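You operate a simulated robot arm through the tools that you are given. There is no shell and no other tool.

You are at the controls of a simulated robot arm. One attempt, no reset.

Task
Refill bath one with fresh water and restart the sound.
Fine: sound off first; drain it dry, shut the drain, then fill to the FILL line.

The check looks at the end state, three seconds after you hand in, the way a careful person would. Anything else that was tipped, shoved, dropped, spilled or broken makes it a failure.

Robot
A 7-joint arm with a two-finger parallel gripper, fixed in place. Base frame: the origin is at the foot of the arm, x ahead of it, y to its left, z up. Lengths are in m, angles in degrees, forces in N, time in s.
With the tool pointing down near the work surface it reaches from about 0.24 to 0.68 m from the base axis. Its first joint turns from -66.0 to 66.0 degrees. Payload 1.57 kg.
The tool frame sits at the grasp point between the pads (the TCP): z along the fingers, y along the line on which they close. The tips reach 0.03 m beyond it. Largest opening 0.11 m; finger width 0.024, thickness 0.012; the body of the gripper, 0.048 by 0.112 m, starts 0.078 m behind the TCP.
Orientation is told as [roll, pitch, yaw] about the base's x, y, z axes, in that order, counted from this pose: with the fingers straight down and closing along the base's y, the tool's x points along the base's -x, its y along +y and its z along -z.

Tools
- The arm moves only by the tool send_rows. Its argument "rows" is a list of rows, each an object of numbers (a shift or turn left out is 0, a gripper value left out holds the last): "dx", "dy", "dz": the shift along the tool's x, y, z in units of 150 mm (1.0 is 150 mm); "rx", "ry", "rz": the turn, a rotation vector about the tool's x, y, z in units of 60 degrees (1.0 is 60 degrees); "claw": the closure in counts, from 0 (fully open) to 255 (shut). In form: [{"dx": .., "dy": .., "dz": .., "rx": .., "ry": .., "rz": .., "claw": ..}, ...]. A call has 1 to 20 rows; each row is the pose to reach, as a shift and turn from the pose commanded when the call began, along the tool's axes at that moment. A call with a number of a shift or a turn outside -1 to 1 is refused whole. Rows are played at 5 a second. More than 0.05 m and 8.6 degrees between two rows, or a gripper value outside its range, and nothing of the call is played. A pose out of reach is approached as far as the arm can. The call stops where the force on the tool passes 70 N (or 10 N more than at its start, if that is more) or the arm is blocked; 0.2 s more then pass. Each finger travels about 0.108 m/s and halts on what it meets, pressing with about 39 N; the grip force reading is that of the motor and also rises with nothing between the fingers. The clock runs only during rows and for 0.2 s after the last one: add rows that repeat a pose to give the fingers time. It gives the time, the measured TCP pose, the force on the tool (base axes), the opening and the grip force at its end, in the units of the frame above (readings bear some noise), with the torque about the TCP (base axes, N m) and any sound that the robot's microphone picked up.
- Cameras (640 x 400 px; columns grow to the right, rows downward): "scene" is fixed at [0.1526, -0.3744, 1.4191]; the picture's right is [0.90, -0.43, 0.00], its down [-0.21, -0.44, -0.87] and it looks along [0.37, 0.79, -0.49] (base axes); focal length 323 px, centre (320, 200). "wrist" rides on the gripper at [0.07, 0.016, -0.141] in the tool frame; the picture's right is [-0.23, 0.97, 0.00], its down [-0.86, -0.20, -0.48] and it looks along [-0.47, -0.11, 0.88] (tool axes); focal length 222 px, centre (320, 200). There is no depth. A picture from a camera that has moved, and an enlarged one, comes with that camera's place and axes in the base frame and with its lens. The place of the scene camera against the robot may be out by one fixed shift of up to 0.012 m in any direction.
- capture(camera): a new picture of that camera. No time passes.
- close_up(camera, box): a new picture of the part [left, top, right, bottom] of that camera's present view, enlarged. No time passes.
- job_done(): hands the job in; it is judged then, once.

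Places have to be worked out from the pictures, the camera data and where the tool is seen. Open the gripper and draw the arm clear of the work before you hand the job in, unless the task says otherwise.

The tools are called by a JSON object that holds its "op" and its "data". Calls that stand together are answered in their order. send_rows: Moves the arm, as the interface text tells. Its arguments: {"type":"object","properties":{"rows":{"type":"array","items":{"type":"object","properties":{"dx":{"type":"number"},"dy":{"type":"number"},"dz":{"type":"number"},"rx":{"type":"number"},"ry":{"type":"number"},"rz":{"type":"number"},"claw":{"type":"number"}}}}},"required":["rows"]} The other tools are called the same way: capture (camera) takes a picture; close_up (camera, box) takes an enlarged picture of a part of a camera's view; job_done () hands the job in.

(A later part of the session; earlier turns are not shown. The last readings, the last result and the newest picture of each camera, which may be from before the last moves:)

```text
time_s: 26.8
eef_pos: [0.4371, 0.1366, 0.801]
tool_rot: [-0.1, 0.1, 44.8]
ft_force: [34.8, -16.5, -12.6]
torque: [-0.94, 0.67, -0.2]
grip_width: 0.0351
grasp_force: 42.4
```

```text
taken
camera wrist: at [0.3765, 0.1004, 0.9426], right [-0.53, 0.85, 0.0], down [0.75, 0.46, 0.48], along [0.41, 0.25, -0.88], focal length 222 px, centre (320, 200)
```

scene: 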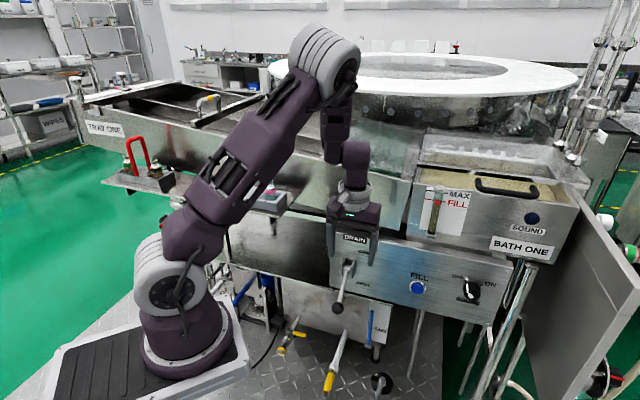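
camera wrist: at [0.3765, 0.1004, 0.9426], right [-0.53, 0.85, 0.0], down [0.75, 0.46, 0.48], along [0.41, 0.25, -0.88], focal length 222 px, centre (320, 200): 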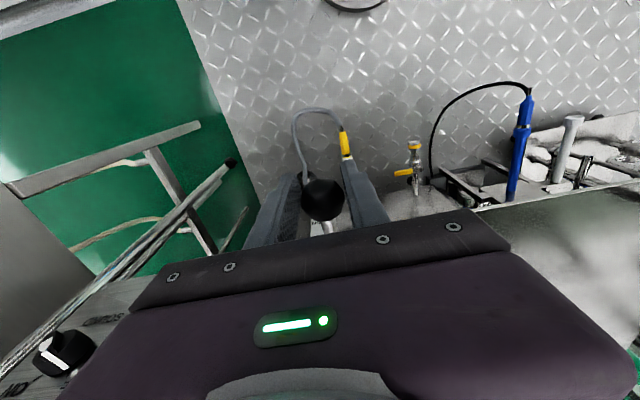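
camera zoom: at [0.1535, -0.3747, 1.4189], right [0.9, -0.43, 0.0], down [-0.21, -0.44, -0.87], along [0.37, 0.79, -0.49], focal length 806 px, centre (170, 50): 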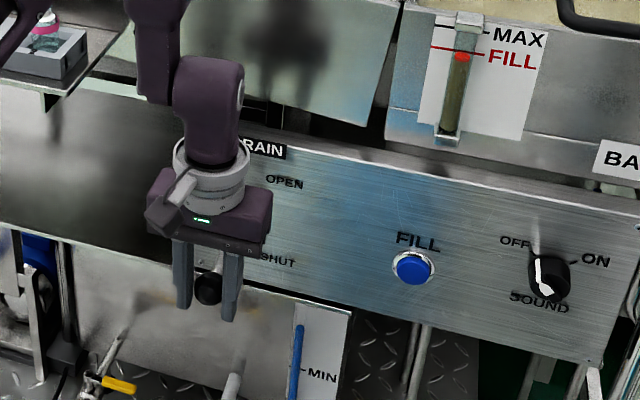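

The lever is at level and gripped. There is some sideways load (~36 N along the panel), so I'll shift a few millimetres to relieve it while continuing the arc up toward OPEN.

{"op": "send_rows", "data": {"rows": [{"dx": -0.005, "dy": -0.012}, {"dx": -0.014, "dy": -0.025, "dz": -0.0746}, {"dx": -0.0256, "dy": -0.025, "dz": -0.1483}, {"dx": -0.0449, "dy": -0.025, "dz": -0.2204}, {"dx": -0.0717, "dy": -0.025, "dz": -0.2901}, {"dx": -0.1056, "dy": -0.025, "dz": -0.3567}, {"dx": -0.1462, "dy": -0.025, "dz": -0.4193}]}}

{"op": "close_up", "data": {"camera": "scene", "box": [280, 160, 480, 320]}}

{"op": "capture", "data": {"camera": "wrist"}}

```text
time_s: 28.4
eef_pos: [0.4516, 0.1528, 0.8635]
tool_rot: [0.1, 0.2, 45.0]
ft_force: [-32.6, 11.0, -4.6]
torque: [-0.69, 1.27, 0.3]
grip_width: 0.0354
grasp_force: 42.4
```

```text
2.50 times, centred on (380, 240) of scene
camera zoom: at [0.1519, -0.3741, 1.4192], right [0.9, -0.43, 0.0], down [-0.21, -0.44, -0.87], along [0.37, 0.79, -0.49], focal length 806 px, centre (170, 100)
```

zoom: 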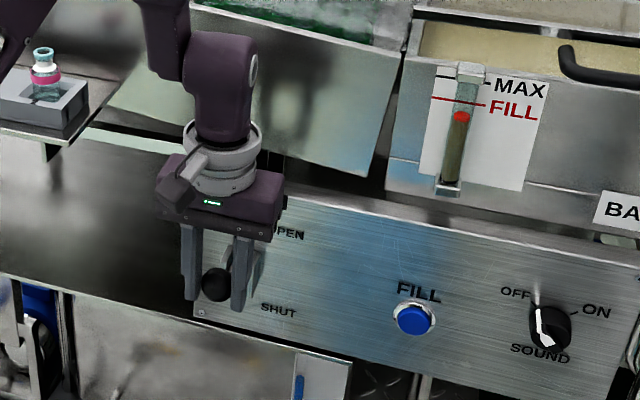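

```text
taken
camera wrist: at [0.3921, 0.1146, 1.0054], right [-0.53, 0.85, 0.0], down [0.75, 0.47, 0.48], along [0.4, 0.25, -0.88], focal length 222 px, centre (320, 200)
```

wrist: 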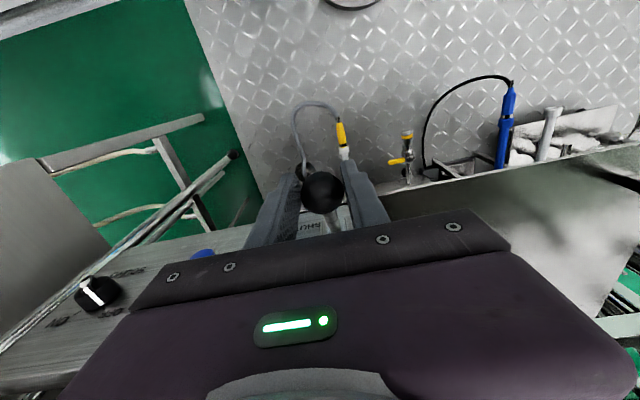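

The float has started to drop, so the drain is opening. I'll relieve the sideways load by ~1.8 mm and raise the lever the last few degrees toward its OPEN stop.

{"op": "send_rows", "data": {"rows": [{"dx": 0.004, "dy": 0.012}, {"dx": -0.021, "dy": 0.012, "dz": -0.03}, {"dx": -0.044, "dy": 0.012, "dz": -0.058}, {"dx": -0.068, "dy": 0.012, "dz": -0.0851}]}}

{"op": "close_up", "data": {"camera": "scene", "box": [280, 160, 480, 320]}}

```text
time_s: 29.4
eef_pos: [0.4575, 0.1564, 0.8755]
tool_rot: [0.2, 0.5, 44.8]
ft_force: [-29.5, -6.0, -30.3]
torque: [-0.3, 0.6, 0.11]
grip_width: 0.0353
grasp_force: 42.2
```

```text
2.50 times, centred on (380, 240) of scene
camera zoom: at [0.1523, -0.3745, 1.4191], right [0.9, -0.43, 0.0], down [-0.21, -0.44, -0.87], along [0.37, 0.79, -0.49], focal length 806 px, centre (170, 100)
```

zoom: 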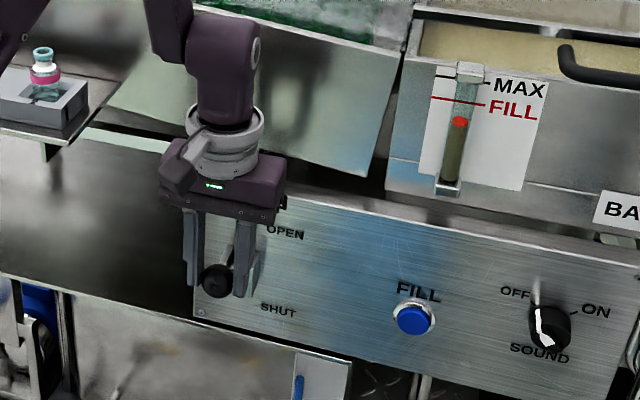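

The upward resistance suggests the lever is at the OPEN stop, and the level is falling. I'll ease off slightly and hold for 4 s.

{"op": "send_rows", "data": {"rows": [{"dx": 0.01, "dz": 0.015}, {"dx": 0.01, "dz": 0.015}, {"dx": 0.01, "dz": 0.015}, {"dx": 0.01, "dz": 0.015}, {"dx": 0.01, "dz": 0.015}, {"dx": 0.01, "dz": 0.015}, {"dx": 0.01, "dz": 0.015}, {"dx": 0.01, "dz": 0.015}, {"dx": 0.01, "dz": 0.015}, {"dx": 0.01, "dz": 0.015}, {"dx": 0.01, "dz": 0.015}, {"dx": 0.01, "dz": 0.015}, {"dx": 0.01, "dz": 0.015}, {"dx": 0.01, "dz": 0.015}, {"dx": 0.01, "dz": 0.015}, {"dx": 0.01, "dz": 0.015}, {"dx": 0.01, "dz": 0.015}, {"dx": 0.01, "dz": 0.015}, {"dx": 0.01, "dz": 0.015}, {"dx": 0.01, "dz": 0.015}]}}

{"op": "close_up", "data": {"camera": "scene", "box": [400, 160, 600, 310]}}

{"op": "close_up", "data": {"camera": "scene", "box": [310, 220, 390, 300]}}

```text
time_s: 33.6
eef_pos: [0.4579, 0.1579, 0.8748]
tool_rot: [0.1, 0.2, 45.0]
ft_force: [-20.2, -20.8, 16.4]
torque: [-0.64, 0.61, -0.01]
grip_width: 0.035
grasp_force: 42.0
```

```text
2.67 times, centred on (500, 235) of scene
camera zoom: at [0.1519, -0.375, 1.419], right [0.9, -0.43, 0.0], down [-0.21, -0.44, -0.87], along [0.37, 0.79, -0.49], focal length 860 px, centre (-160, 107)
```

zoom: 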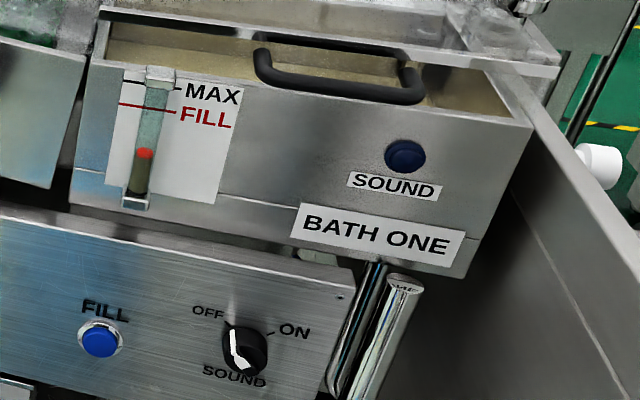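

```text
5.00 times, centred on (350, 260) of scene
camera zoom: at [0.1519, -0.375, 1.419], right [0.9, -0.43, 0.0], down [-0.21, -0.44, -0.87], along [0.37, 0.79, -0.49], focal length 1613 px, centre (170, -100)
```

zoom: 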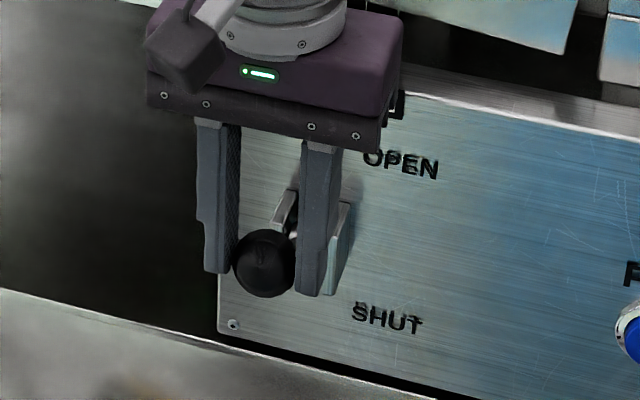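

The float is well down and still falling. I'll keep holding the drain open.

{"op": "send_rows", "data": {"rows": [{"dz": 0}, {"dz": 0}, {"dz": 0}, {"dz": 0}, {"dz": 0}, {"dz": 0}, {"dz": 0}, {"dz": 0}, {"dz": 0}, {"dz": 0}, {"dz": 0}, {"dz": 0}, {"dz": 0}, {"dz": 0}, {"dz": 0}, {"dz": 0}, {"dz": 0}, {"dz": 0}, {"dz": 0}, {"dz": 0}]}}

{"op": "close_up", "data": {"camera": "scene", "box": [400, 160, 600, 310]}}

```text
time_s: 37.8
eef_pos: [0.4584, 0.1589, 0.8751]
tool_rot: [0.0, 0.3, 45.0]
ft_force: [-18.3, -19.1, 6.7]
torque: [-0.49, 0.45, 0.03]
grip_width: 0.035
grasp_force: 41.8
```

```text
2.67 times, centred on (500, 235) of scene
camera zoom: at [0.1521, -0.3749, 1.419], right [0.9, -0.43, 0.0], down [-0.21, -0.44, -0.87], along [0.37, 0.79, -0.49], focal length 860 px, centre (-160, 107)
```

zoom: 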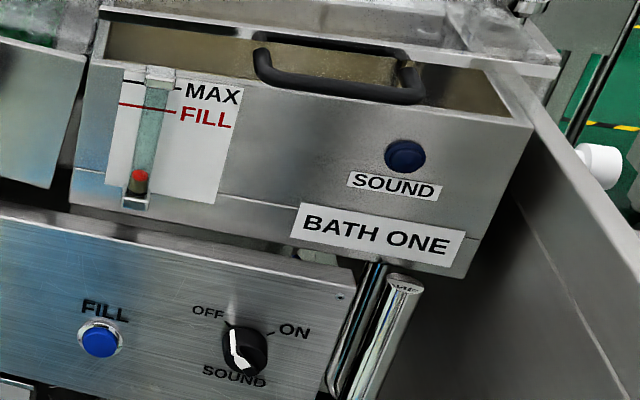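

The float is near the bottom of the tube. I'll hold another 4 s and look again.

{"op": "send_rows", "data": {"rows": [{"dz": 0}, {"dz": 0}, {"dz": 0}, {"dz": 0}, {"dz": 0}, {"dz": 0}, {"dz": 0}, {"dz": 0}, {"dz": 0}, {"dz": 0}, {"dz": 0}, {"dz": 0}, {"dz": 0}, {"dz": 0}, {"dz": 0}, {"dz": 0}, {"dz": 0}, {"dz": 0}, {"dz": 0}, {"dz": 0}]}}

{"op": "close_up", "data": {"camera": "scene", "box": [425, 180, 475, 245]}}

{"op": "close_up", "data": {"camera": "scene", "box": [400, 140, 600, 260]}}

```text
time_s: 42.0
eef_pos: [0.4583, 0.1592, 0.8751]
tool_rot: [-0.1, 0.1, 45.0]
ft_force: [-16.7, -17.7, 0.4]
torque: [-0.38, 0.44, -0.03]
grip_width: 0.0348
grasp_force: 42.3
```

```text
6.15 times, centred on (450, 212) of scene
camera zoom: at [0.1522, -0.3749, 1.419], right [0.9, -0.43, 0.0], down [-0.21, -0.44, -0.87], along [0.37, 0.79, -0.49], focal length 1985 px, centre (-480, 123)
```

zoom: 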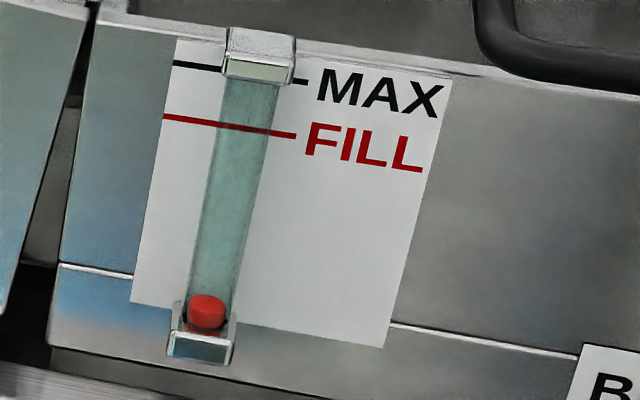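

```text
3.20 times, centred on (500, 200) of scene
camera zoom: at [0.1522, -0.3749, 1.419], right [0.9, -0.43, 0.0], down [-0.21, -0.44, -0.87], along [0.37, 0.79, -0.49], focal length 1032 px, centre (-256, 200)
```

zoom: 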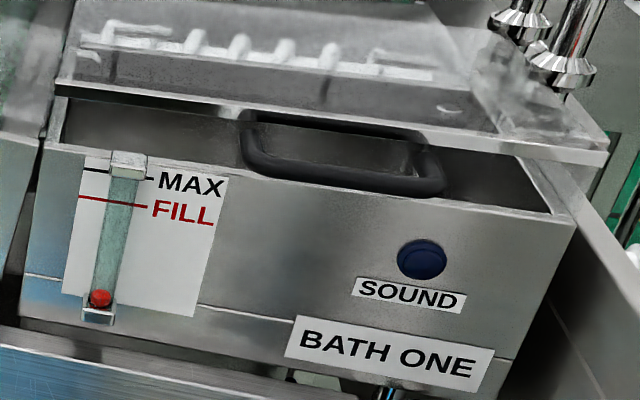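

The float is at the bottom stop and the brown column is gone. I'll give it 4 s more to be sure it's dry, then compare.

{"op": "send_rows", "data": {"rows": [{"dz": 0}, {"dz": 0}, {"dz": 0}, {"dz": 0}, {"dz": 0}, {"dz": 0}, {"dz": 0}, {"dz": 0}, {"dz": 0}, {"dz": 0}, {"dz": 0}, {"dz": 0}, {"dz": 0}, {"dz": 0}, {"dz": 0}, {"dz": 0}, {"dz": 0}, {"dz": 0}, {"dz": 0}, {"dz": 0}]}}

{"op": "close_up", "data": {"camera": "scene", "box": [425, 180, 475, 245]}}

{"op": "close_up", "data": {"camera": "scene", "box": [400, 140, 600, 260]}}

```text
time_s: 46.2
eef_pos: [0.4579, 0.1599, 0.8749]
tool_rot: [0.0, 0.0, 45.1]
ft_force: [-16.3, -14.2, -0.9]
torque: [-0.34, 0.35, 0.0]
grip_width: 0.0351
grasp_force: 42.2
```

```text
6.15 times, centred on (450, 212) of scene
camera zoom: at [0.1522, -0.3748, 1.419], right [0.9, -0.43, 0.0], down [-0.21, -0.44, -0.87], along [0.37, 0.79, -0.49], focal length 1985 px, centre (-480, 123)
```

zoom: 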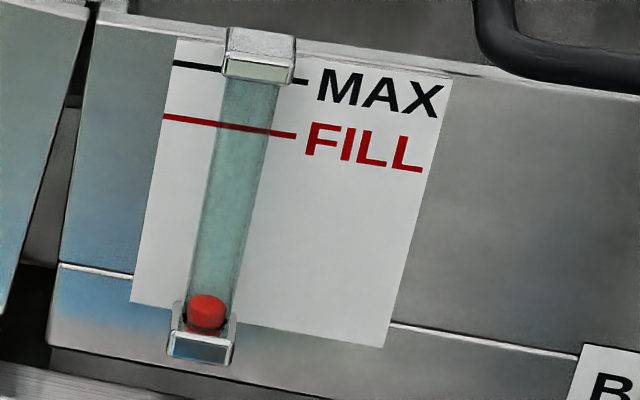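

```text
3.20 times, centred on (500, 200) of scene
camera zoom: at [0.1522, -0.3748, 1.419], right [0.9, -0.43, 0.0], down [-0.21, -0.44, -0.87], along [0.37, 0.79, -0.49], focal length 1032 px, centre (-256, 200)
```

zoom: 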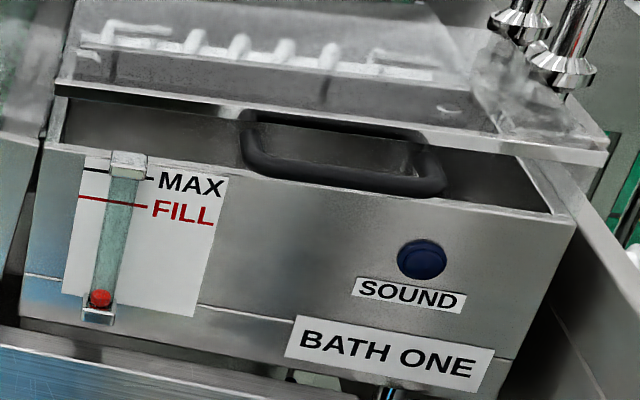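

The reading hasn't changed, so the bath is dry. The measured arc is radius ~0.102 m from +45° to -45°, and I'll swing the lever back down to SHUT along it.

{"op": "send_rows", "data": {"rows": [{"dx": 0.0657, "dz": 0.0668}, {"dx": 0.1151, "dz": 0.1408}, {"dx": 0.1544, "dz": 0.2206}, {"dx": 0.183, "dz": 0.3048}, {"dx": 0.2003, "dz": 0.3921}, {"dx": 0.2062, "dz": 0.4808}, {"dx": 0.2003, "dz": 0.5696}, {"dx": 0.183, "dz": 0.6568}, {"dx": 0.1544, "dz": 0.7411}, {"dx": 0.1151, "dz": 0.8208}, {"dx": 0.0657, "dz": 0.8948}, {"dx": 0.007, "dz": 0.9617}, {"dx": 0.002, "dz": 0.9717}]}}

{"op": "close_up", "data": {"camera": "scene", "box": [280, 200, 440, 340]}}

{"op": "capture", "data": {"camera": "wrist"}}

```text
time_s: 49.0
eef_pos: [0.4548, 0.1565, 0.729]
tool_rot: [0.1, 0.5, 45.1]
ft_force: [-36.9, -6.1, 25.7]
torque: [0.13, 0.13, 0.18]
grip_width: 0.0352
grasp_force: 42.7
```

```text
2.86 times, centred on (360, 270) of scene
camera zoom: at [0.1515, -0.3747, 1.4191], right [0.9, -0.43, 0.0], down [-0.21, -0.44, -0.87], along [0.37, 0.79, -0.49], focal length 922 px, centre (206, 0)
```

zoom: 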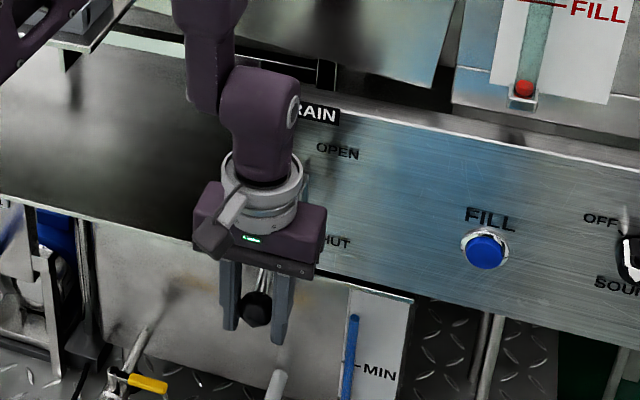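

```text
taken
camera wrist: at [0.3959, 0.1188, 0.8709], right [-0.53, 0.85, 0.0], down [0.75, 0.47, 0.47], along [0.4, 0.25, -0.88], focal length 222 px, centre (320, 200)
```

wrist: 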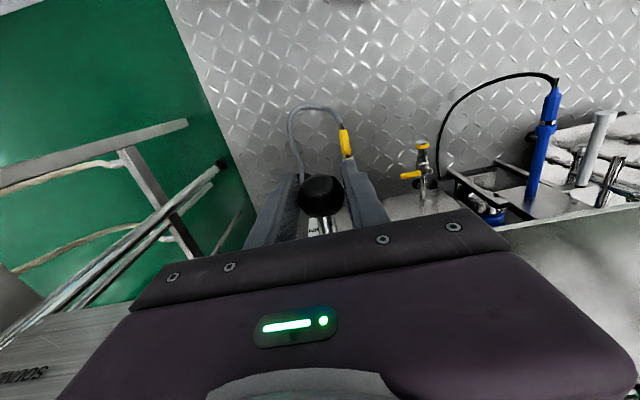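

The lever is back at its SHUT stop: z is 0.729, against 0.7305 at the first grip, and it pushes up 26 N. I'll release the ball and rise straight up.

{"op": "send_rows", "data": {"rows": [{"claw": 150}, {"claw": 100}, {"claw": 60}, {"claw": 60}, {"dz": -0.1}, {"dz": -0.25}, {"dz": -0.45}, {"dz": -0.65}, {"dz": -0.85}, {"dz": -1.0}]}}

{"op": "close_up", "data": {"camera": "scene", "box": [280, 200, 440, 340]}}

{"op": "capture", "data": {"camera": "wrist"}}

```text
time_s: 51.2
eef_pos: [0.4607, 0.1593, 0.8801]
tool_rot: [0.1, 0.0, 44.9]
ft_force: [0.2, 0.2, -0.4]
torque: [0.02, -0.01, 0.02]
grip_width: 0.084
grasp_force: 0.0
```

```text
2.86 times, centred on (360, 270) of scene
camera zoom: at [0.1526, -0.3744, 1.4191], right [0.9, -0.43, 0.0], down [-0.21, -0.44, -0.87], along [0.37, 0.79, -0.49], focal length 922 px, centre (206, 0)
```

zoom: 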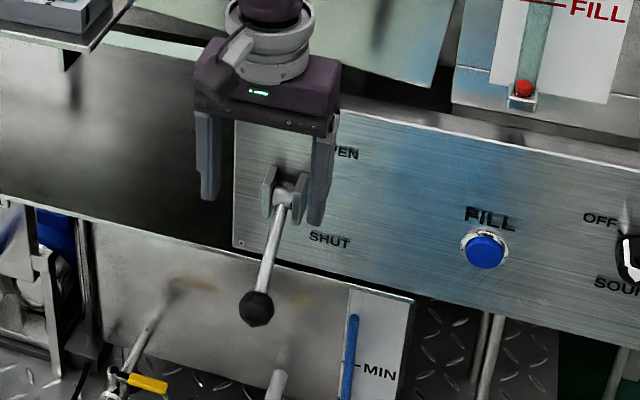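

```text
taken
camera wrist: at [0.3998, 0.1215, 1.0221], right [-0.53, 0.85, 0.0], down [0.75, 0.46, 0.48], along [0.41, 0.25, -0.88], focal length 222 px, centre (320, 200)
```

wrist: 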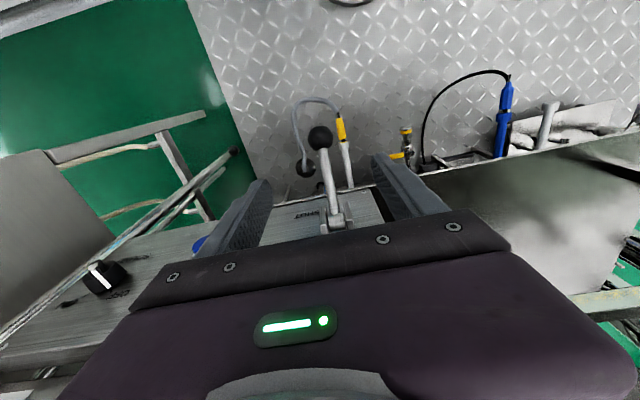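

The lever ball rests exactly where it was at SHUT. I'll move toward the FILL button, triangulated at about (0.668, 0.0935, 0.771), pitching the tool up and closing the fingers to use as a pusher.

{"op": "send_rows", "data": {"rows": [{"dx": 0.032, "dy": -0.102, "dz": -0.0584, "ry": -0.094}, {"dx": 0.065, "dy": -0.2045, "dz": -0.117, "ry": -0.1875, "claw": 150}, {"dx": 0.097, "dy": -0.307, "dz": -0.175, "ry": -0.281, "claw": 255}, {"dx": 0.1295, "dy": -0.409, "dz": -0.2335, "ry": -0.375}, {"dx": 0.162, "dy": -0.511, "dz": -0.292, "ry": -0.469}, {"dx": 0.194, "dy": -0.6135, "dz": -0.35, "ry": -0.5625}, {"dx": 0.227, "dy": -0.716, "dz": -0.4085, "ry": -0.656}, {"dx": 0.259, "dy": -0.818, "dz": -0.467, "ry": -0.75}]}}

```text
time_s: 53.0
eef_pos: [0.5182, 0.0452, 0.9487]
tool_rot: [0.0, -45.1, 44.9]
ft_force: [-0.4, -0.4, -0.4]
torque: [0.02, -0.02, 0.0]
grip_width: 0.0
grasp_force: 21.4
```

Next I'll level the tool and line up with the FILL button at a 0.12 m standoff.

{"op": "send_rows", "data": {"rows": [{"dx": 0.0715, "dy": -0.0478, "dz": 0.096, "ry": -0.075}, {"dx": 0.143, "dy": -0.0956, "dz": 0.192, "ry": -0.15}, {"dx": 0.2145, "dy": -0.1434, "dz": 0.288, "ry": -0.225}, {"dx": 0.286, "dy": -0.1912, "dz": 0.384, "ry": -0.3}, {"dx": 0.3575, "dy": -0.239, "dz": 0.48, "ry": -0.375}, {"dx": 0.429, "dy": -0.2868, "dz": 0.576, "ry": -0.45}, {"dx": 0.5005, "dy": -0.3346, "dz": 0.672, "ry": -0.525}, {"dx": 0.572, "dy": -0.3824, "dz": 0.768, "ry": -0.6}, {"dx": 0.6435, "dy": -0.4302, "dz": 0.864, "ry": -0.675}, {"dx": 0.715, "dy": -0.478, "dz": 0.96, "ry": -0.75}]}}

{"op": "capture", "data": {"camera": "scene"}}

{"op": "capture", "data": {"camera": "wrist"}}

```text
time_s: 55.2
eef_pos: [0.5883, 0.0128, 0.7707]
tool_rot: [-156.6, -89.9, -158.3]
ft_force: [0.1, 0.3, -0.3]
torque: [0.0, 0.02, -0.01]
grip_width: 0.0001
grasp_force: 21.3
```

```text
taken
```

scene: 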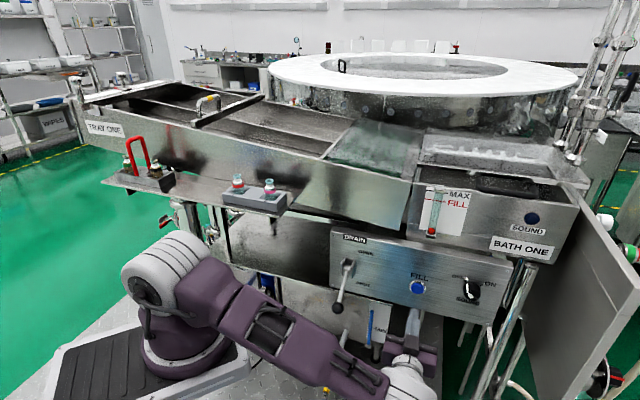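

```text
taken
camera wrist: at [0.4767, -0.0761, 0.7013], right [-0.69, 0.69, 0.23], down [-0.2, -0.48, 0.85], along [0.7, 0.54, 0.47], focal length 222 px, centre (320, 200)
```

wrist: 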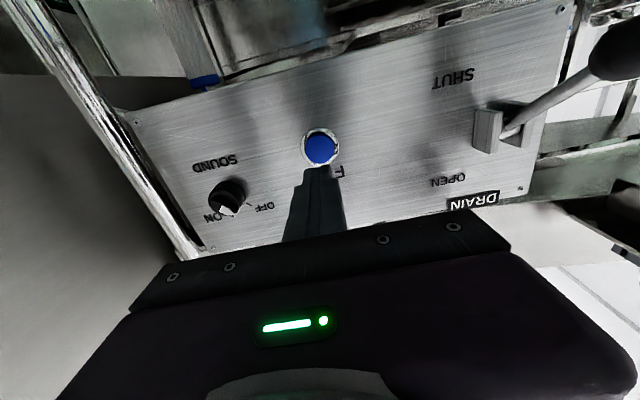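

The button appears at about (320, 148), almost exactly where the tool axis should meet it. I'll check up close and take a reference gauge picture.

{"op": "close_up", "data": {"camera": "wrist", "box": [260, 110, 380, 200]}}

{"op": "close_up", "data": {"camera": "scene", "box": [360, 240, 480, 340]}}

{"op": "close_up", "data": {"camera": "scene", "box": [425, 180, 475, 245]}}

```text
4.44 times, centred on (320, 155) of wrist
camera zoom: at [0.4767, -0.0761, 0.7013], right [-0.69, 0.69, 0.23], down [-0.2, -0.48, 0.85], along [0.7, 0.54, 0.47], focal length 987 px, centre (320, 400)
```

zoom: 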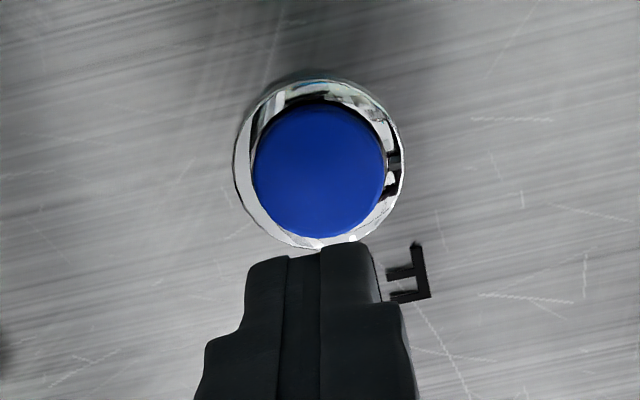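

```text
4.00 times, centred on (420, 290) of scene
camera zoom: at [0.1526, -0.3745, 1.4191], right [0.9, -0.43, 0.0], down [-0.21, -0.44, -0.87], along [0.37, 0.79, -0.49], focal length 1290 px, centre (-80, -160)
```

zoom: 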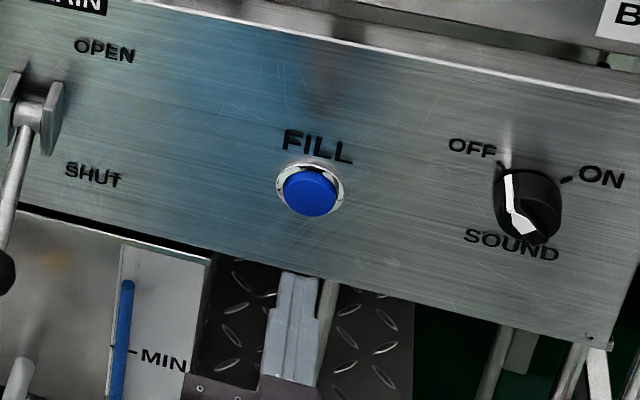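

```text
6.15 times, centred on (450, 212) of scene
camera zoom: at [0.1526, -0.3745, 1.4191], right [0.9, -0.43, 0.0], down [-0.21, -0.44, -0.87], along [0.37, 0.79, -0.49], focal length 1985 px, centre (-480, 123)
```

zoom: 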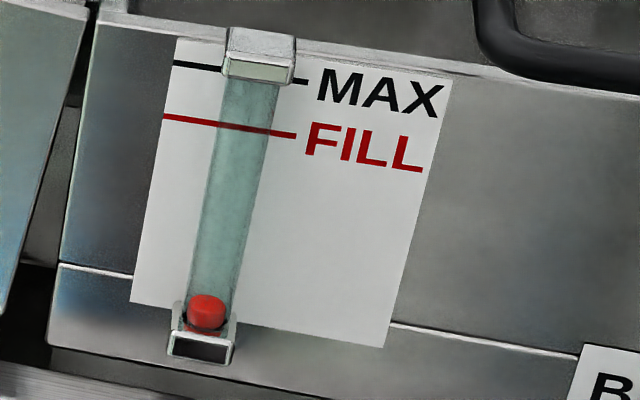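

The pusher is aligned with the button centre. I'll advance 0.072 m to just short of contact.

{"op": "send_rows", "data": {"rows": [{"dz": 0.1}, {"dz": 0.2}, {"dz": 0.3}, {"dz": 0.38}, {"dz": 0.44}, {"dz": 0.48}]}}

{"op": "close_up", "data": {"camera": "wrist", "box": [260, 110, 380, 200]}}

{"op": "close_up", "data": {"camera": "scene", "box": [380, 240, 460, 310]}}

```text
time_s: 56.6
eef_pos: [0.6386, 0.0634, 0.7726]
tool_rot: [-156.5, -90.1, -158.5]
ft_force: [-0.2, 0.2, -0.7]
torque: [0.01, -0.03, 0.0]
grip_width: 0.0003
grasp_force: 21.7
```

```text
4.44 times, centred on (320, 155) of wrist
camera zoom: at [0.5276, -0.0248, 0.7026], right [-0.69, 0.69, 0.23], down [-0.2, -0.48, 0.85], along [0.7, 0.54, 0.47], focal length 987 px, centre (320, 400)
```

zoom: 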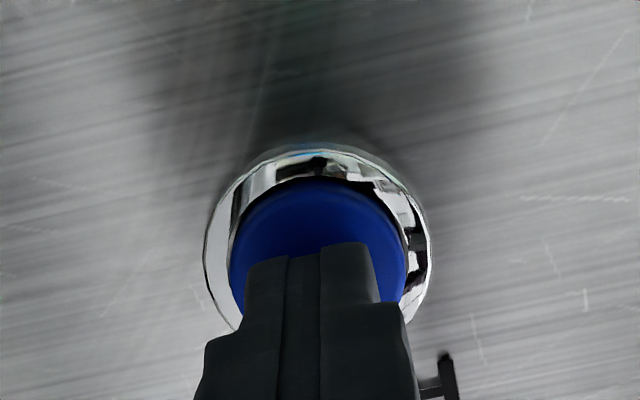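

```text
5.71 times, centred on (420, 275) of scene
camera zoom: at [0.1526, -0.3744, 1.4191], right [0.9, -0.43, 0.0], down [-0.21, -0.44, -0.87], along [0.37, 0.79, -0.49], focal length 1843 px, centre (-251, -229)
```

zoom: 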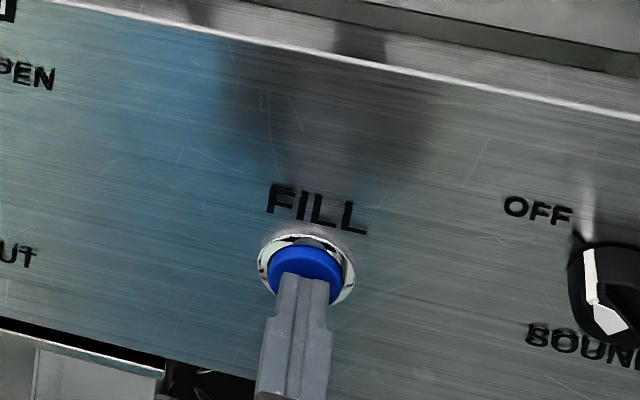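

The tip is about 6 mm from the button face. I'll press in small steps and check the force.

{"op": "send_rows", "data": {"rows": [{"dz": 0.013}, {"dz": 0.027}, {"dz": 0.04}, {"dz": 0.053}]}}

{"op": "close_up", "data": {"camera": "scene", "box": [425, 180, 475, 245]}}

{"op": "close_up", "data": {"camera": "scene", "box": [380, 240, 460, 310]}}

```text
time_s: 57.6
eef_pos: [0.6439, 0.0689, 0.7712]
tool_rot: [164.4, -89.9, -119.4]
ft_force: [-2.0, -2.7, 2.0]
torque: [0.03, -0.05, 0.0]
grip_width: 0.0
grasp_force: 21.1
heard: click
```

```text
6.15 times, centred on (450, 212) of scene
camera zoom: at [0.1525, -0.3745, 1.4191], right [0.9, -0.43, 0.0], down [-0.21, -0.44, -0.87], along [0.37, 0.79, -0.49], focal length 1985 px, centre (-480, 123)
```

zoom: 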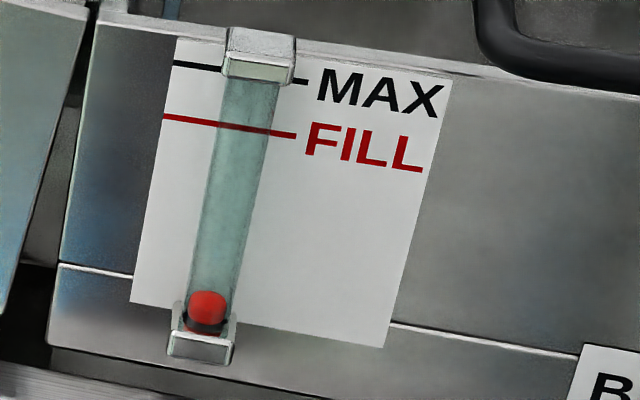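

```text
5.71 times, centred on (420, 275) of scene
camera zoom: at [0.1525, -0.3745, 1.4191], right [0.9, -0.43, 0.0], down [-0.21, -0.44, -0.87], along [0.37, 0.79, -0.49], focal length 1843 px, centre (-251, -229)
```

zoom: 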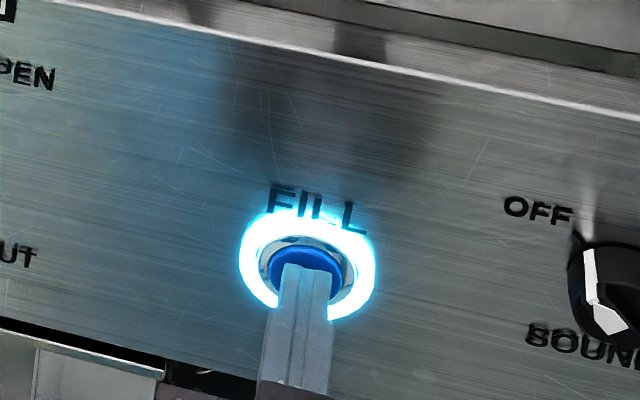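

A click was heard, the FILL ring lit and the float began to rise. I'll back off 1 cm to learn whether the button latches or only works while held.

{"op": "send_rows", "data": {"rows": [{"dz": -0.033}, {"dz": -0.067}]}}

{"op": "close_up", "data": {"camera": "scene", "box": [425, 180, 475, 245]}}

{"op": "close_up", "data": {"camera": "scene", "box": [380, 240, 460, 310]}}

```text
time_s: 58.2
eef_pos: [0.6364, 0.0605, 0.7707]
tool_rot: [-163.8, -89.9, -151.4]
ft_force: [0.6, -0.3, 0.2]
torque: [-0.01, -0.01, -0.01]
grip_width: 0.0002
grasp_force: 21.2
```

```text
6.15 times, centred on (450, 212) of scene
camera zoom: at [0.1526, -0.3744, 1.4191], right [0.9, -0.43, 0.0], down [-0.21, -0.44, -0.87], along [0.37, 0.79, -0.49], focal length 1985 px, centre (-480, 123)
```

zoom: 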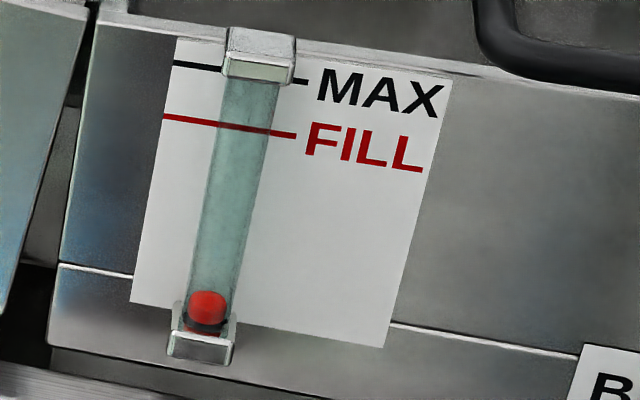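

```text
5.71 times, centred on (420, 275) of scene
camera zoom: at [0.1526, -0.3744, 1.4191], right [0.9, -0.43, 0.0], down [-0.21, -0.44, -0.87], along [0.37, 0.79, -0.49], focal length 1843 px, centre (-251, -229)
```

zoom: 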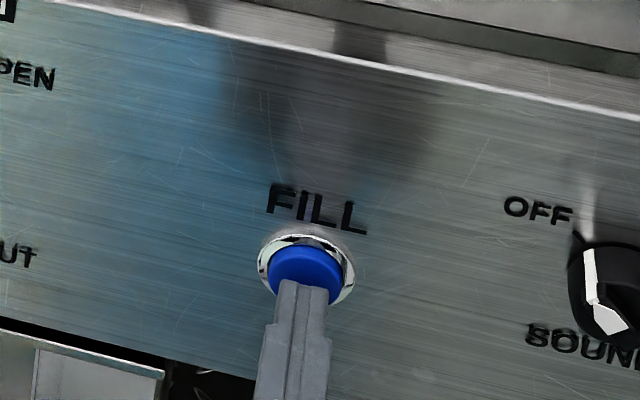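

The button is momentary: it fills only while pressed, and the ring went dark on release. Time only passes during my rows, so I can meter the fill, starting with a ~3.4 s press.

{"op": "send_rows", "data": {"rows": [{"dz": 0.033}, {"dz": 0.067}, {"dz": 0.072}, {"dz": 0.072}, {"dz": 0.072}, {"dz": 0.072}, {"dz": 0.072}, {"dz": 0.072}, {"dz": 0.072}, {"dz": 0.072}, {"dz": 0.072}, {"dz": 0.072}, {"dz": 0.072}, {"dz": 0.072}, {"dz": 0.072}, {"dz": 0.072}, {"dz": 0.072}, {"dz": 0.072}, {"dz": 0.072}]}}

{"op": "close_up", "data": {"camera": "scene", "box": [425, 180, 475, 245]}}

{"op": "capture", "data": {"camera": "scene"}}

```text
time_s: 62.2
eef_pos: [0.6449, 0.0695, 0.7714]
tool_rot: [-166.5, -90.0, -148.5]
ft_force: [-3.4, -3.6, -0.6]
torque: [0.0, -0.01, -0.01]
grip_width: 0.0
grasp_force: 21.1
heard: click
```

```text
6.15 times, centred on (450, 212) of scene
camera zoom: at [0.1525, -0.3745, 1.419], right [0.9, -0.43, 0.0], down [-0.21, -0.44, -0.87], along [0.37, 0.79, -0.49], focal length 1985 px, centre (-480, 123)
```

zoom: 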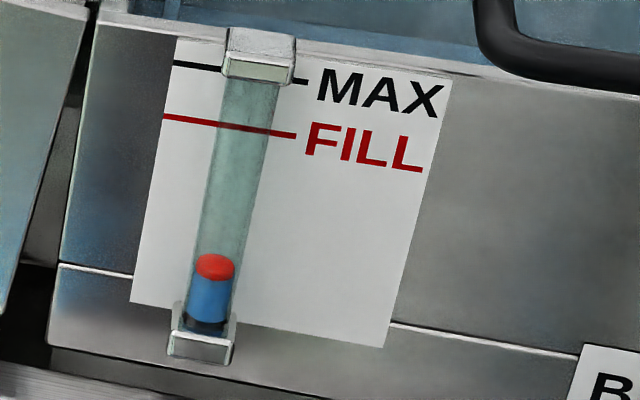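

```text
taken
```

scene: 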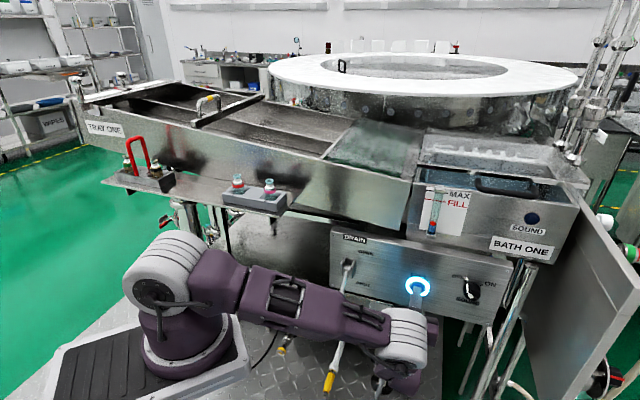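

The float has risen to about a third of the way with clean blue water, at roughly 11 close-up px per second. Before continuing, I'll check whether the wrist camera can see the gauge from here to judge parallax.

{"op": "capture", "data": {"camera": "wrist"}}

```text
taken
camera wrist: at [0.5332, -0.0188, 0.7016], right [-0.69, 0.69, 0.23], down [-0.2, -0.48, 0.85], along [0.7, 0.54, 0.47], focal length 222 px, centre (320, 200)
```

wrist: 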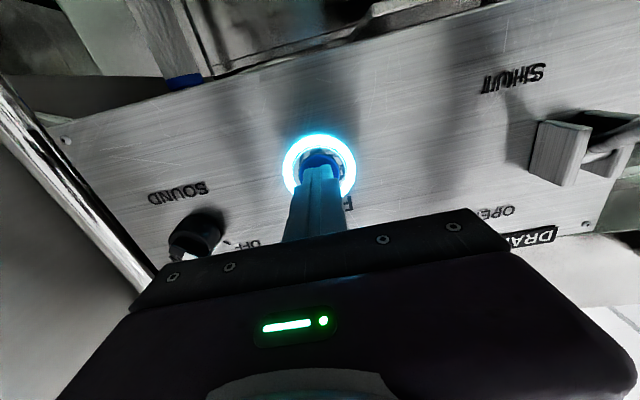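

The gauge isn't visible to the wrist camera here, so I'll use the scene view and continue filling for another 4 s.

{"op": "send_rows", "data": {"rows": [{"dz": 0}, {"dz": 0}, {"dz": 0}, {"dz": 0}, {"dz": 0}, {"dz": 0}, {"dz": 0}, {"dz": 0}, {"dz": 0}, {"dz": 0}, {"dz": 0}, {"dz": 0}, {"dz": 0}, {"dz": 0}, {"dz": 0}, {"dz": 0}, {"dz": 0}, {"dz": 0}, {"dz": 0}, {"dz": 0}]}}

{"op": "close_up", "data": {"camera": "scene", "box": [425, 180, 475, 245]}}

{"op": "close_up", "data": {"camera": "scene", "box": [340, 260, 440, 350]}}

```text
time_s: 66.4
eef_pos: [0.6451, 0.0703, 0.7706]
tool_rot: [-160.3, -90.1, -154.7]
ft_force: [-3.9, -3.2, 0.2]
torque: [0.0, -0.03, 0.02]
grip_width: 0.0
grasp_force: 21.7
```

```text
6.15 times, centred on (450, 212) of scene
camera zoom: at [0.1525, -0.3745, 1.4191], right [0.9, -0.43, 0.0], down [-0.21, -0.44, -0.87], along [0.37, 0.79, -0.49], focal length 1985 px, centre (-480, 123)
```

zoom: 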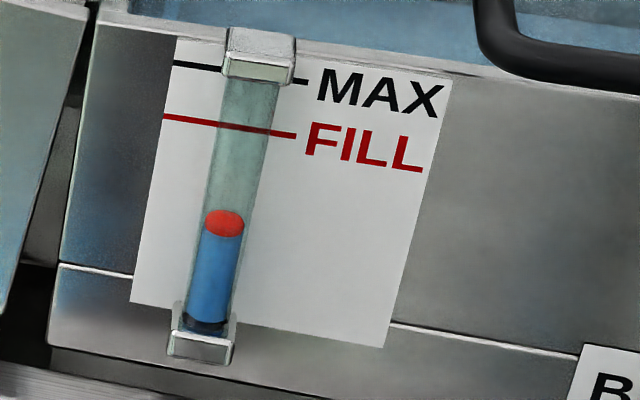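

```text
4.44 times, centred on (390, 305) of scene
camera zoom: at [0.1525, -0.3745, 1.4191], right [0.9, -0.43, 0.0], down [-0.21, -0.44, -0.87], along [0.37, 0.79, -0.49], focal length 1434 px, centre (9, -267)
```

zoom: 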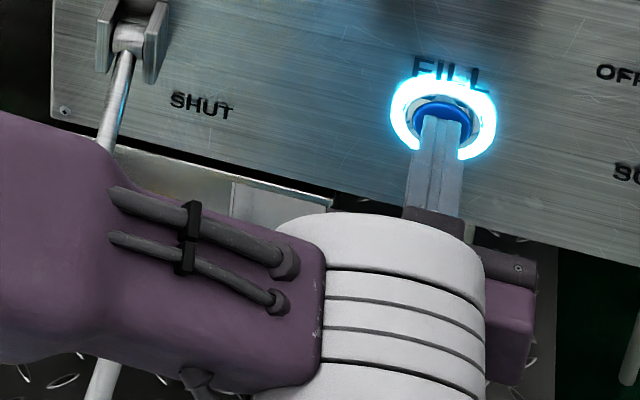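

The float is at row ~223 and rising at ~10.5 px/s; the target is near row 138–142. I'll continue another 4 s.

{"op": "send_rows", "data": {"rows": [{"dz": 0}, {"dz": 0}, {"dz": 0}, {"dz": 0}, {"dz": 0}, {"dz": 0}, {"dz": 0}, {"dz": 0}, {"dz": 0}, {"dz": 0}, {"dz": 0}, {"dz": 0}, {"dz": 0}, {"dz": 0}, {"dz": 0}, {"dz": 0}, {"dz": 0}, {"dz": 0}, {"dz": 0}, {"dz": 0}]}}

{"op": "close_up", "data": {"camera": "scene", "box": [425, 180, 475, 245]}}

```text
time_s: 70.6
eef_pos: [0.6446, 0.0695, 0.7714]
tool_rot: [-161.5, -90.0, -153.4]
ft_force: [-3.6, -3.3, 0.3]
torque: [-0.02, 0.02, 0.03]
grip_width: 0.0001
grasp_force: 21.4
```

```text
6.15 times, centred on (450, 212) of scene
camera zoom: at [0.1525, -0.3745, 1.419], right [0.9, -0.43, 0.0], down [-0.21, -0.44, -0.87], along [0.37, 0.79, -0.49], focal length 1985 px, centre (-480, 123)
```

zoom: 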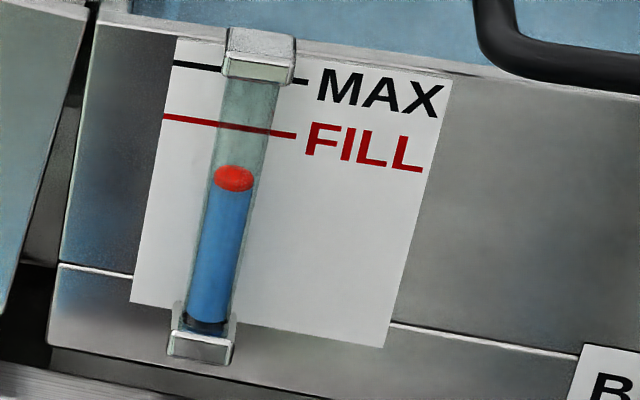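

The float is at row ~178. I'll fill ~2.6 s more and release inside the same call, to stop slightly low and then verify the level from eye height.

{"op": "send_rows", "data": {"rows": [{"dz": 0}, {"dz": 0}, {"dz": 0}, {"dz": 0}, {"dz": 0}, {"dz": 0}, {"dz": 0}, {"dz": 0}, {"dz": 0}, {"dz": 0}, {"dz": 0}, {"dz": 0}, {"dz": 0}, {"dz": -0.067}, {"dz": -0.133}]}}

{"op": "close_up", "data": {"camera": "scene", "box": [425, 180, 475, 245]}}

{"op": "close_up", "data": {"camera": "scene", "box": [380, 240, 460, 310]}}

```text
time_s: 73.8
eef_pos: [0.6317, 0.0543, 0.7719]
tool_rot: [-129.7, -89.9, 174.6]
ft_force: [0.0, 0.2, 0.3]
torque: [0.0, -0.02, 0.0]
grip_width: 0.0002
grasp_force: 21.2
```

```text
6.15 times, centred on (450, 212) of scene
camera zoom: at [0.1526, -0.3744, 1.4191], right [0.9, -0.43, 0.0], down [-0.21, -0.44, -0.87], along [0.37, 0.79, -0.49], focal length 1985 px, centre (-480, 123)
```

zoom: 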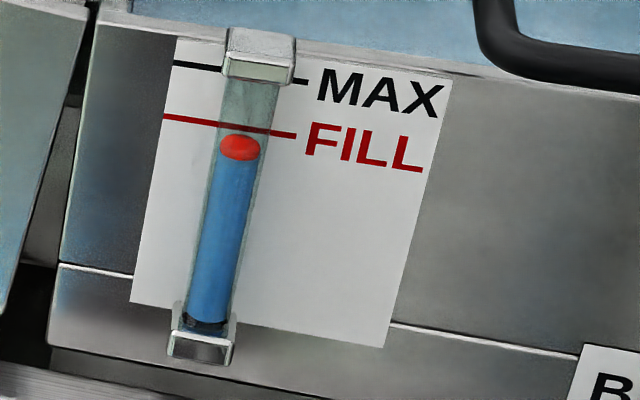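

```text
5.71 times, centred on (420, 275) of scene
camera zoom: at [0.1526, -0.3744, 1.4191], right [0.9, -0.43, 0.0], down [-0.21, -0.44, -0.87], along [0.37, 0.79, -0.49], focal length 1843 px, centre (-251, -229)
```

zoom: 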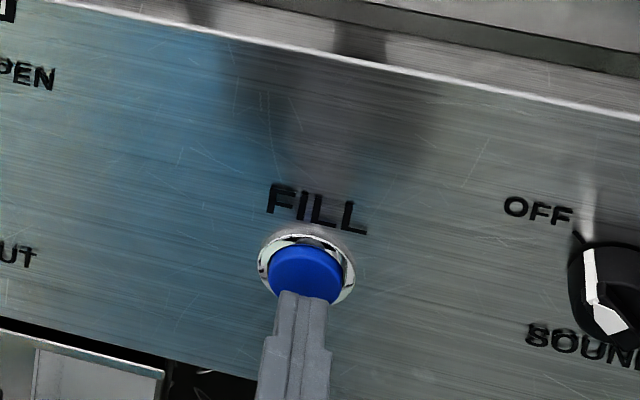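

FILL is off with the float at row ~147, against 138 at the start and the line crossing near 128 with parallax. I'll back off and raise the wrist camera to the gauge's height for a parallax-free reading.

{"op": "send_rows", "data": {"rows": [{"dx": 0.0, "dz": -0.2}, {"dx": -0.05, "dz": -0.4}, {"dx": -0.2, "dz": -0.6}, {"dx": -0.35, "dz": -0.75}, {"dx": -0.5, "dz": -0.85}, {"dx": -0.65, "dz": -0.95}, {"dx": -0.8, "dz": -1.0}, {"dx": -0.95, "dz": -1.0}, {"dx": -1.0, "dz": -1.0}]}}

{"op": "send_rows", "data": {"rows": [{"dx": -0.15}, {"dx": -0.3}, {"dx": -0.45}, {"dx": -0.6}, {"dx": -0.75}, {"dx": -0.9}, {"dx": -1.0}]}}

{"op": "capture", "data": {"camera": "wrist"}}

{"op": "capture", "data": {"camera": "scene"}}

```text
time_s: 75.8
eef_pos: [0.5244, -0.0506, 0.9211]
tool_rot: [107.3, -90.0, -62.4]
ft_force: [-1.0, -0.3, -0.6]
torque: [0.01, 0.04, -0.01]
grip_width: 0.0
grasp_force: 21.5
```

```text
time_s: 77.4
eef_pos: [0.5238, -0.0515, 1.0715]
tool_rot: [90.8, -90.0, -45.7]
ft_force: [0.5, 1.4, 1.1]
torque: [0.02, -0.04, 0.02]
grip_width: 0.0
grasp_force: 21.6
```

```text
taken
camera wrist: at [0.4126, -0.1397, 1.0026], right [-0.69, 0.69, 0.23], down [-0.2, -0.48, 0.85], along [0.7, 0.54, 0.47], focal length 222 px, centre (320, 200)
```

wrist: 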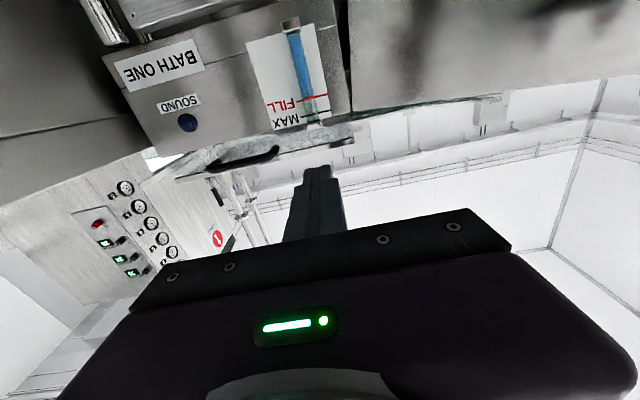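

```text
taken
```

scene: 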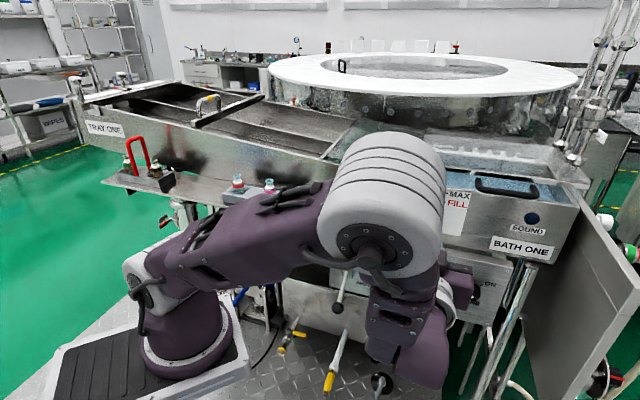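

The gauge is clearly visible from below. I'll zoom in to compare the water level with the line.

{"op": "close_up", "data": {"camera": "wrist", "box": [250, 10, 350, 140]}}

{"op": "close_up", "data": {"camera": "wrist", "box": [285, 80, 335, 130]}}

```text
3.08 times, centred on (300, 75) of wrist
camera zoom: at [0.4126, -0.1397, 1.0026], right [-0.69, 0.69, 0.23], down [-0.2, -0.48, 0.85], along [0.7, 0.54, 0.47], focal length 684 px, centre (382, 585)
```

zoom: 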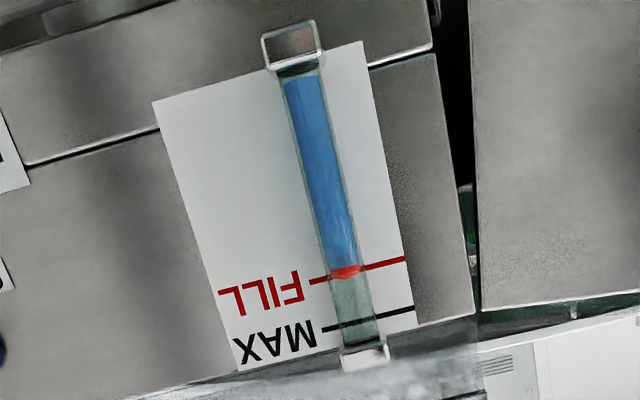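

```text
8.00 times, centred on (310, 105) of wrist
camera zoom: at [0.4126, -0.1397, 1.0026], right [-0.69, 0.69, 0.23], down [-0.2, -0.48, 0.85], along [0.7, 0.54, 0.47], focal length 1777 px, centre (400, 960)
```

zoom: 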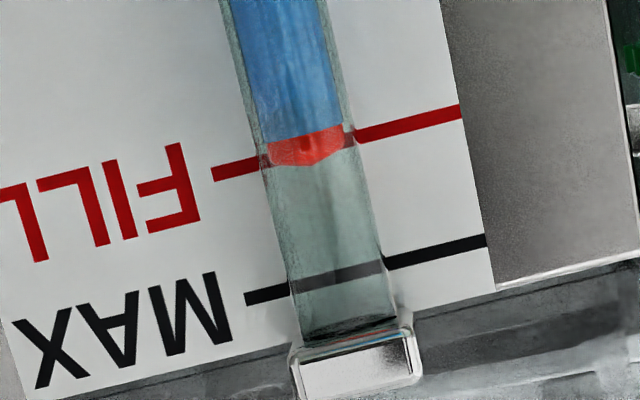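

From nearly eye level (3.5° below), the float's centre sits right on the FILL line and the water surface is ~2 mm under it. I'll go back for one very short press (~0.3 s, ~1.4 mm) to centre the level between the two readings.

{"op": "send_rows", "data": {"rows": [{"dx": 0.15}, {"dx": 0.3}, {"dx": 0.45}, {"dx": 0.6}, {"dx": 0.75}, {"dx": 0.9}, {"dx": 1.0}]}}

{"op": "send_rows", "data": {"rows": [{"dx": 0.05}, {"dx": 0.2}, {"dx": 0.35, "dz": 0.05}, {"dx": 0.5, "dz": 0.15}, {"dx": 0.65, "dz": 0.25}, {"dx": 0.8, "dz": 0.4}, {"dx": 0.95, "dz": 0.6}, {"dx": 1.0, "dz": 0.8}, {"dx": 1.0, "dz": 1.0}]}}

{"op": "close_up", "data": {"camera": "wrist", "box": [260, 110, 380, 200]}}

{"op": "close_up", "data": {"camera": "scene", "box": [425, 180, 475, 245]}}

```text
time_s: 79.0
eef_pos: [0.5243, -0.051, 0.922]
tool_rot: [177.3, -89.9, -132.4]
ft_force: [-0.8, -0.1, -1.3]
torque: [-0.03, -0.04, -0.06]
grip_width: 0.0
grasp_force: 21.8
```

```text
time_s: 81.0
eef_pos: [0.6303, 0.0563, 0.7717]
tool_rot: [-159.1, -89.9, -156.0]
ft_force: [-0.3, 0.8, -1.0]
torque: [-0.01, 0.03, 0.0]
grip_width: 0.0
grasp_force: 21.4
```

```text
4.44 times, centred on (320, 155) of wrist
camera zoom: at [0.5189, -0.0323, 0.7034], right [-0.69, 0.69, 0.23], down [-0.2, -0.48, 0.86], along [0.7, 0.54, 0.47], focal length 987 px, centre (320, 400)
```

zoom: 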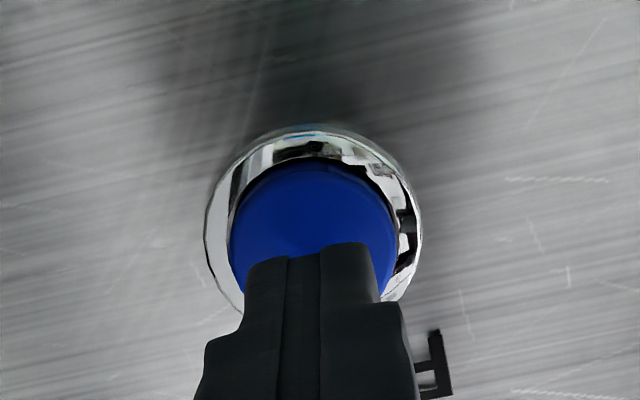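

```text
6.15 times, centred on (450, 212) of scene
camera zoom: at [0.1526, -0.3745, 1.4191], right [0.9, -0.43, 0.0], down [-0.21, -0.44, -0.87], along [0.37, 0.79, -0.49], focal length 1985 px, centre (-480, 123)
```

zoom: 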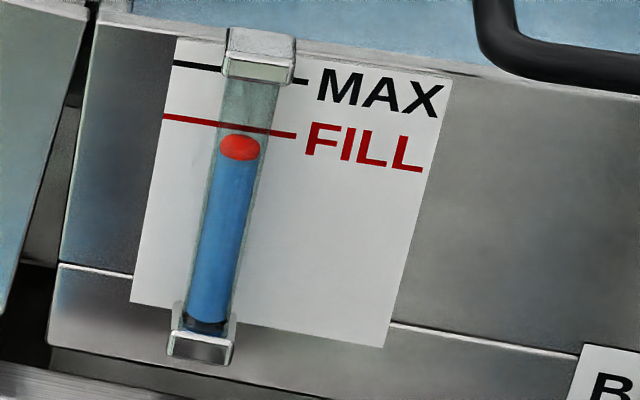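

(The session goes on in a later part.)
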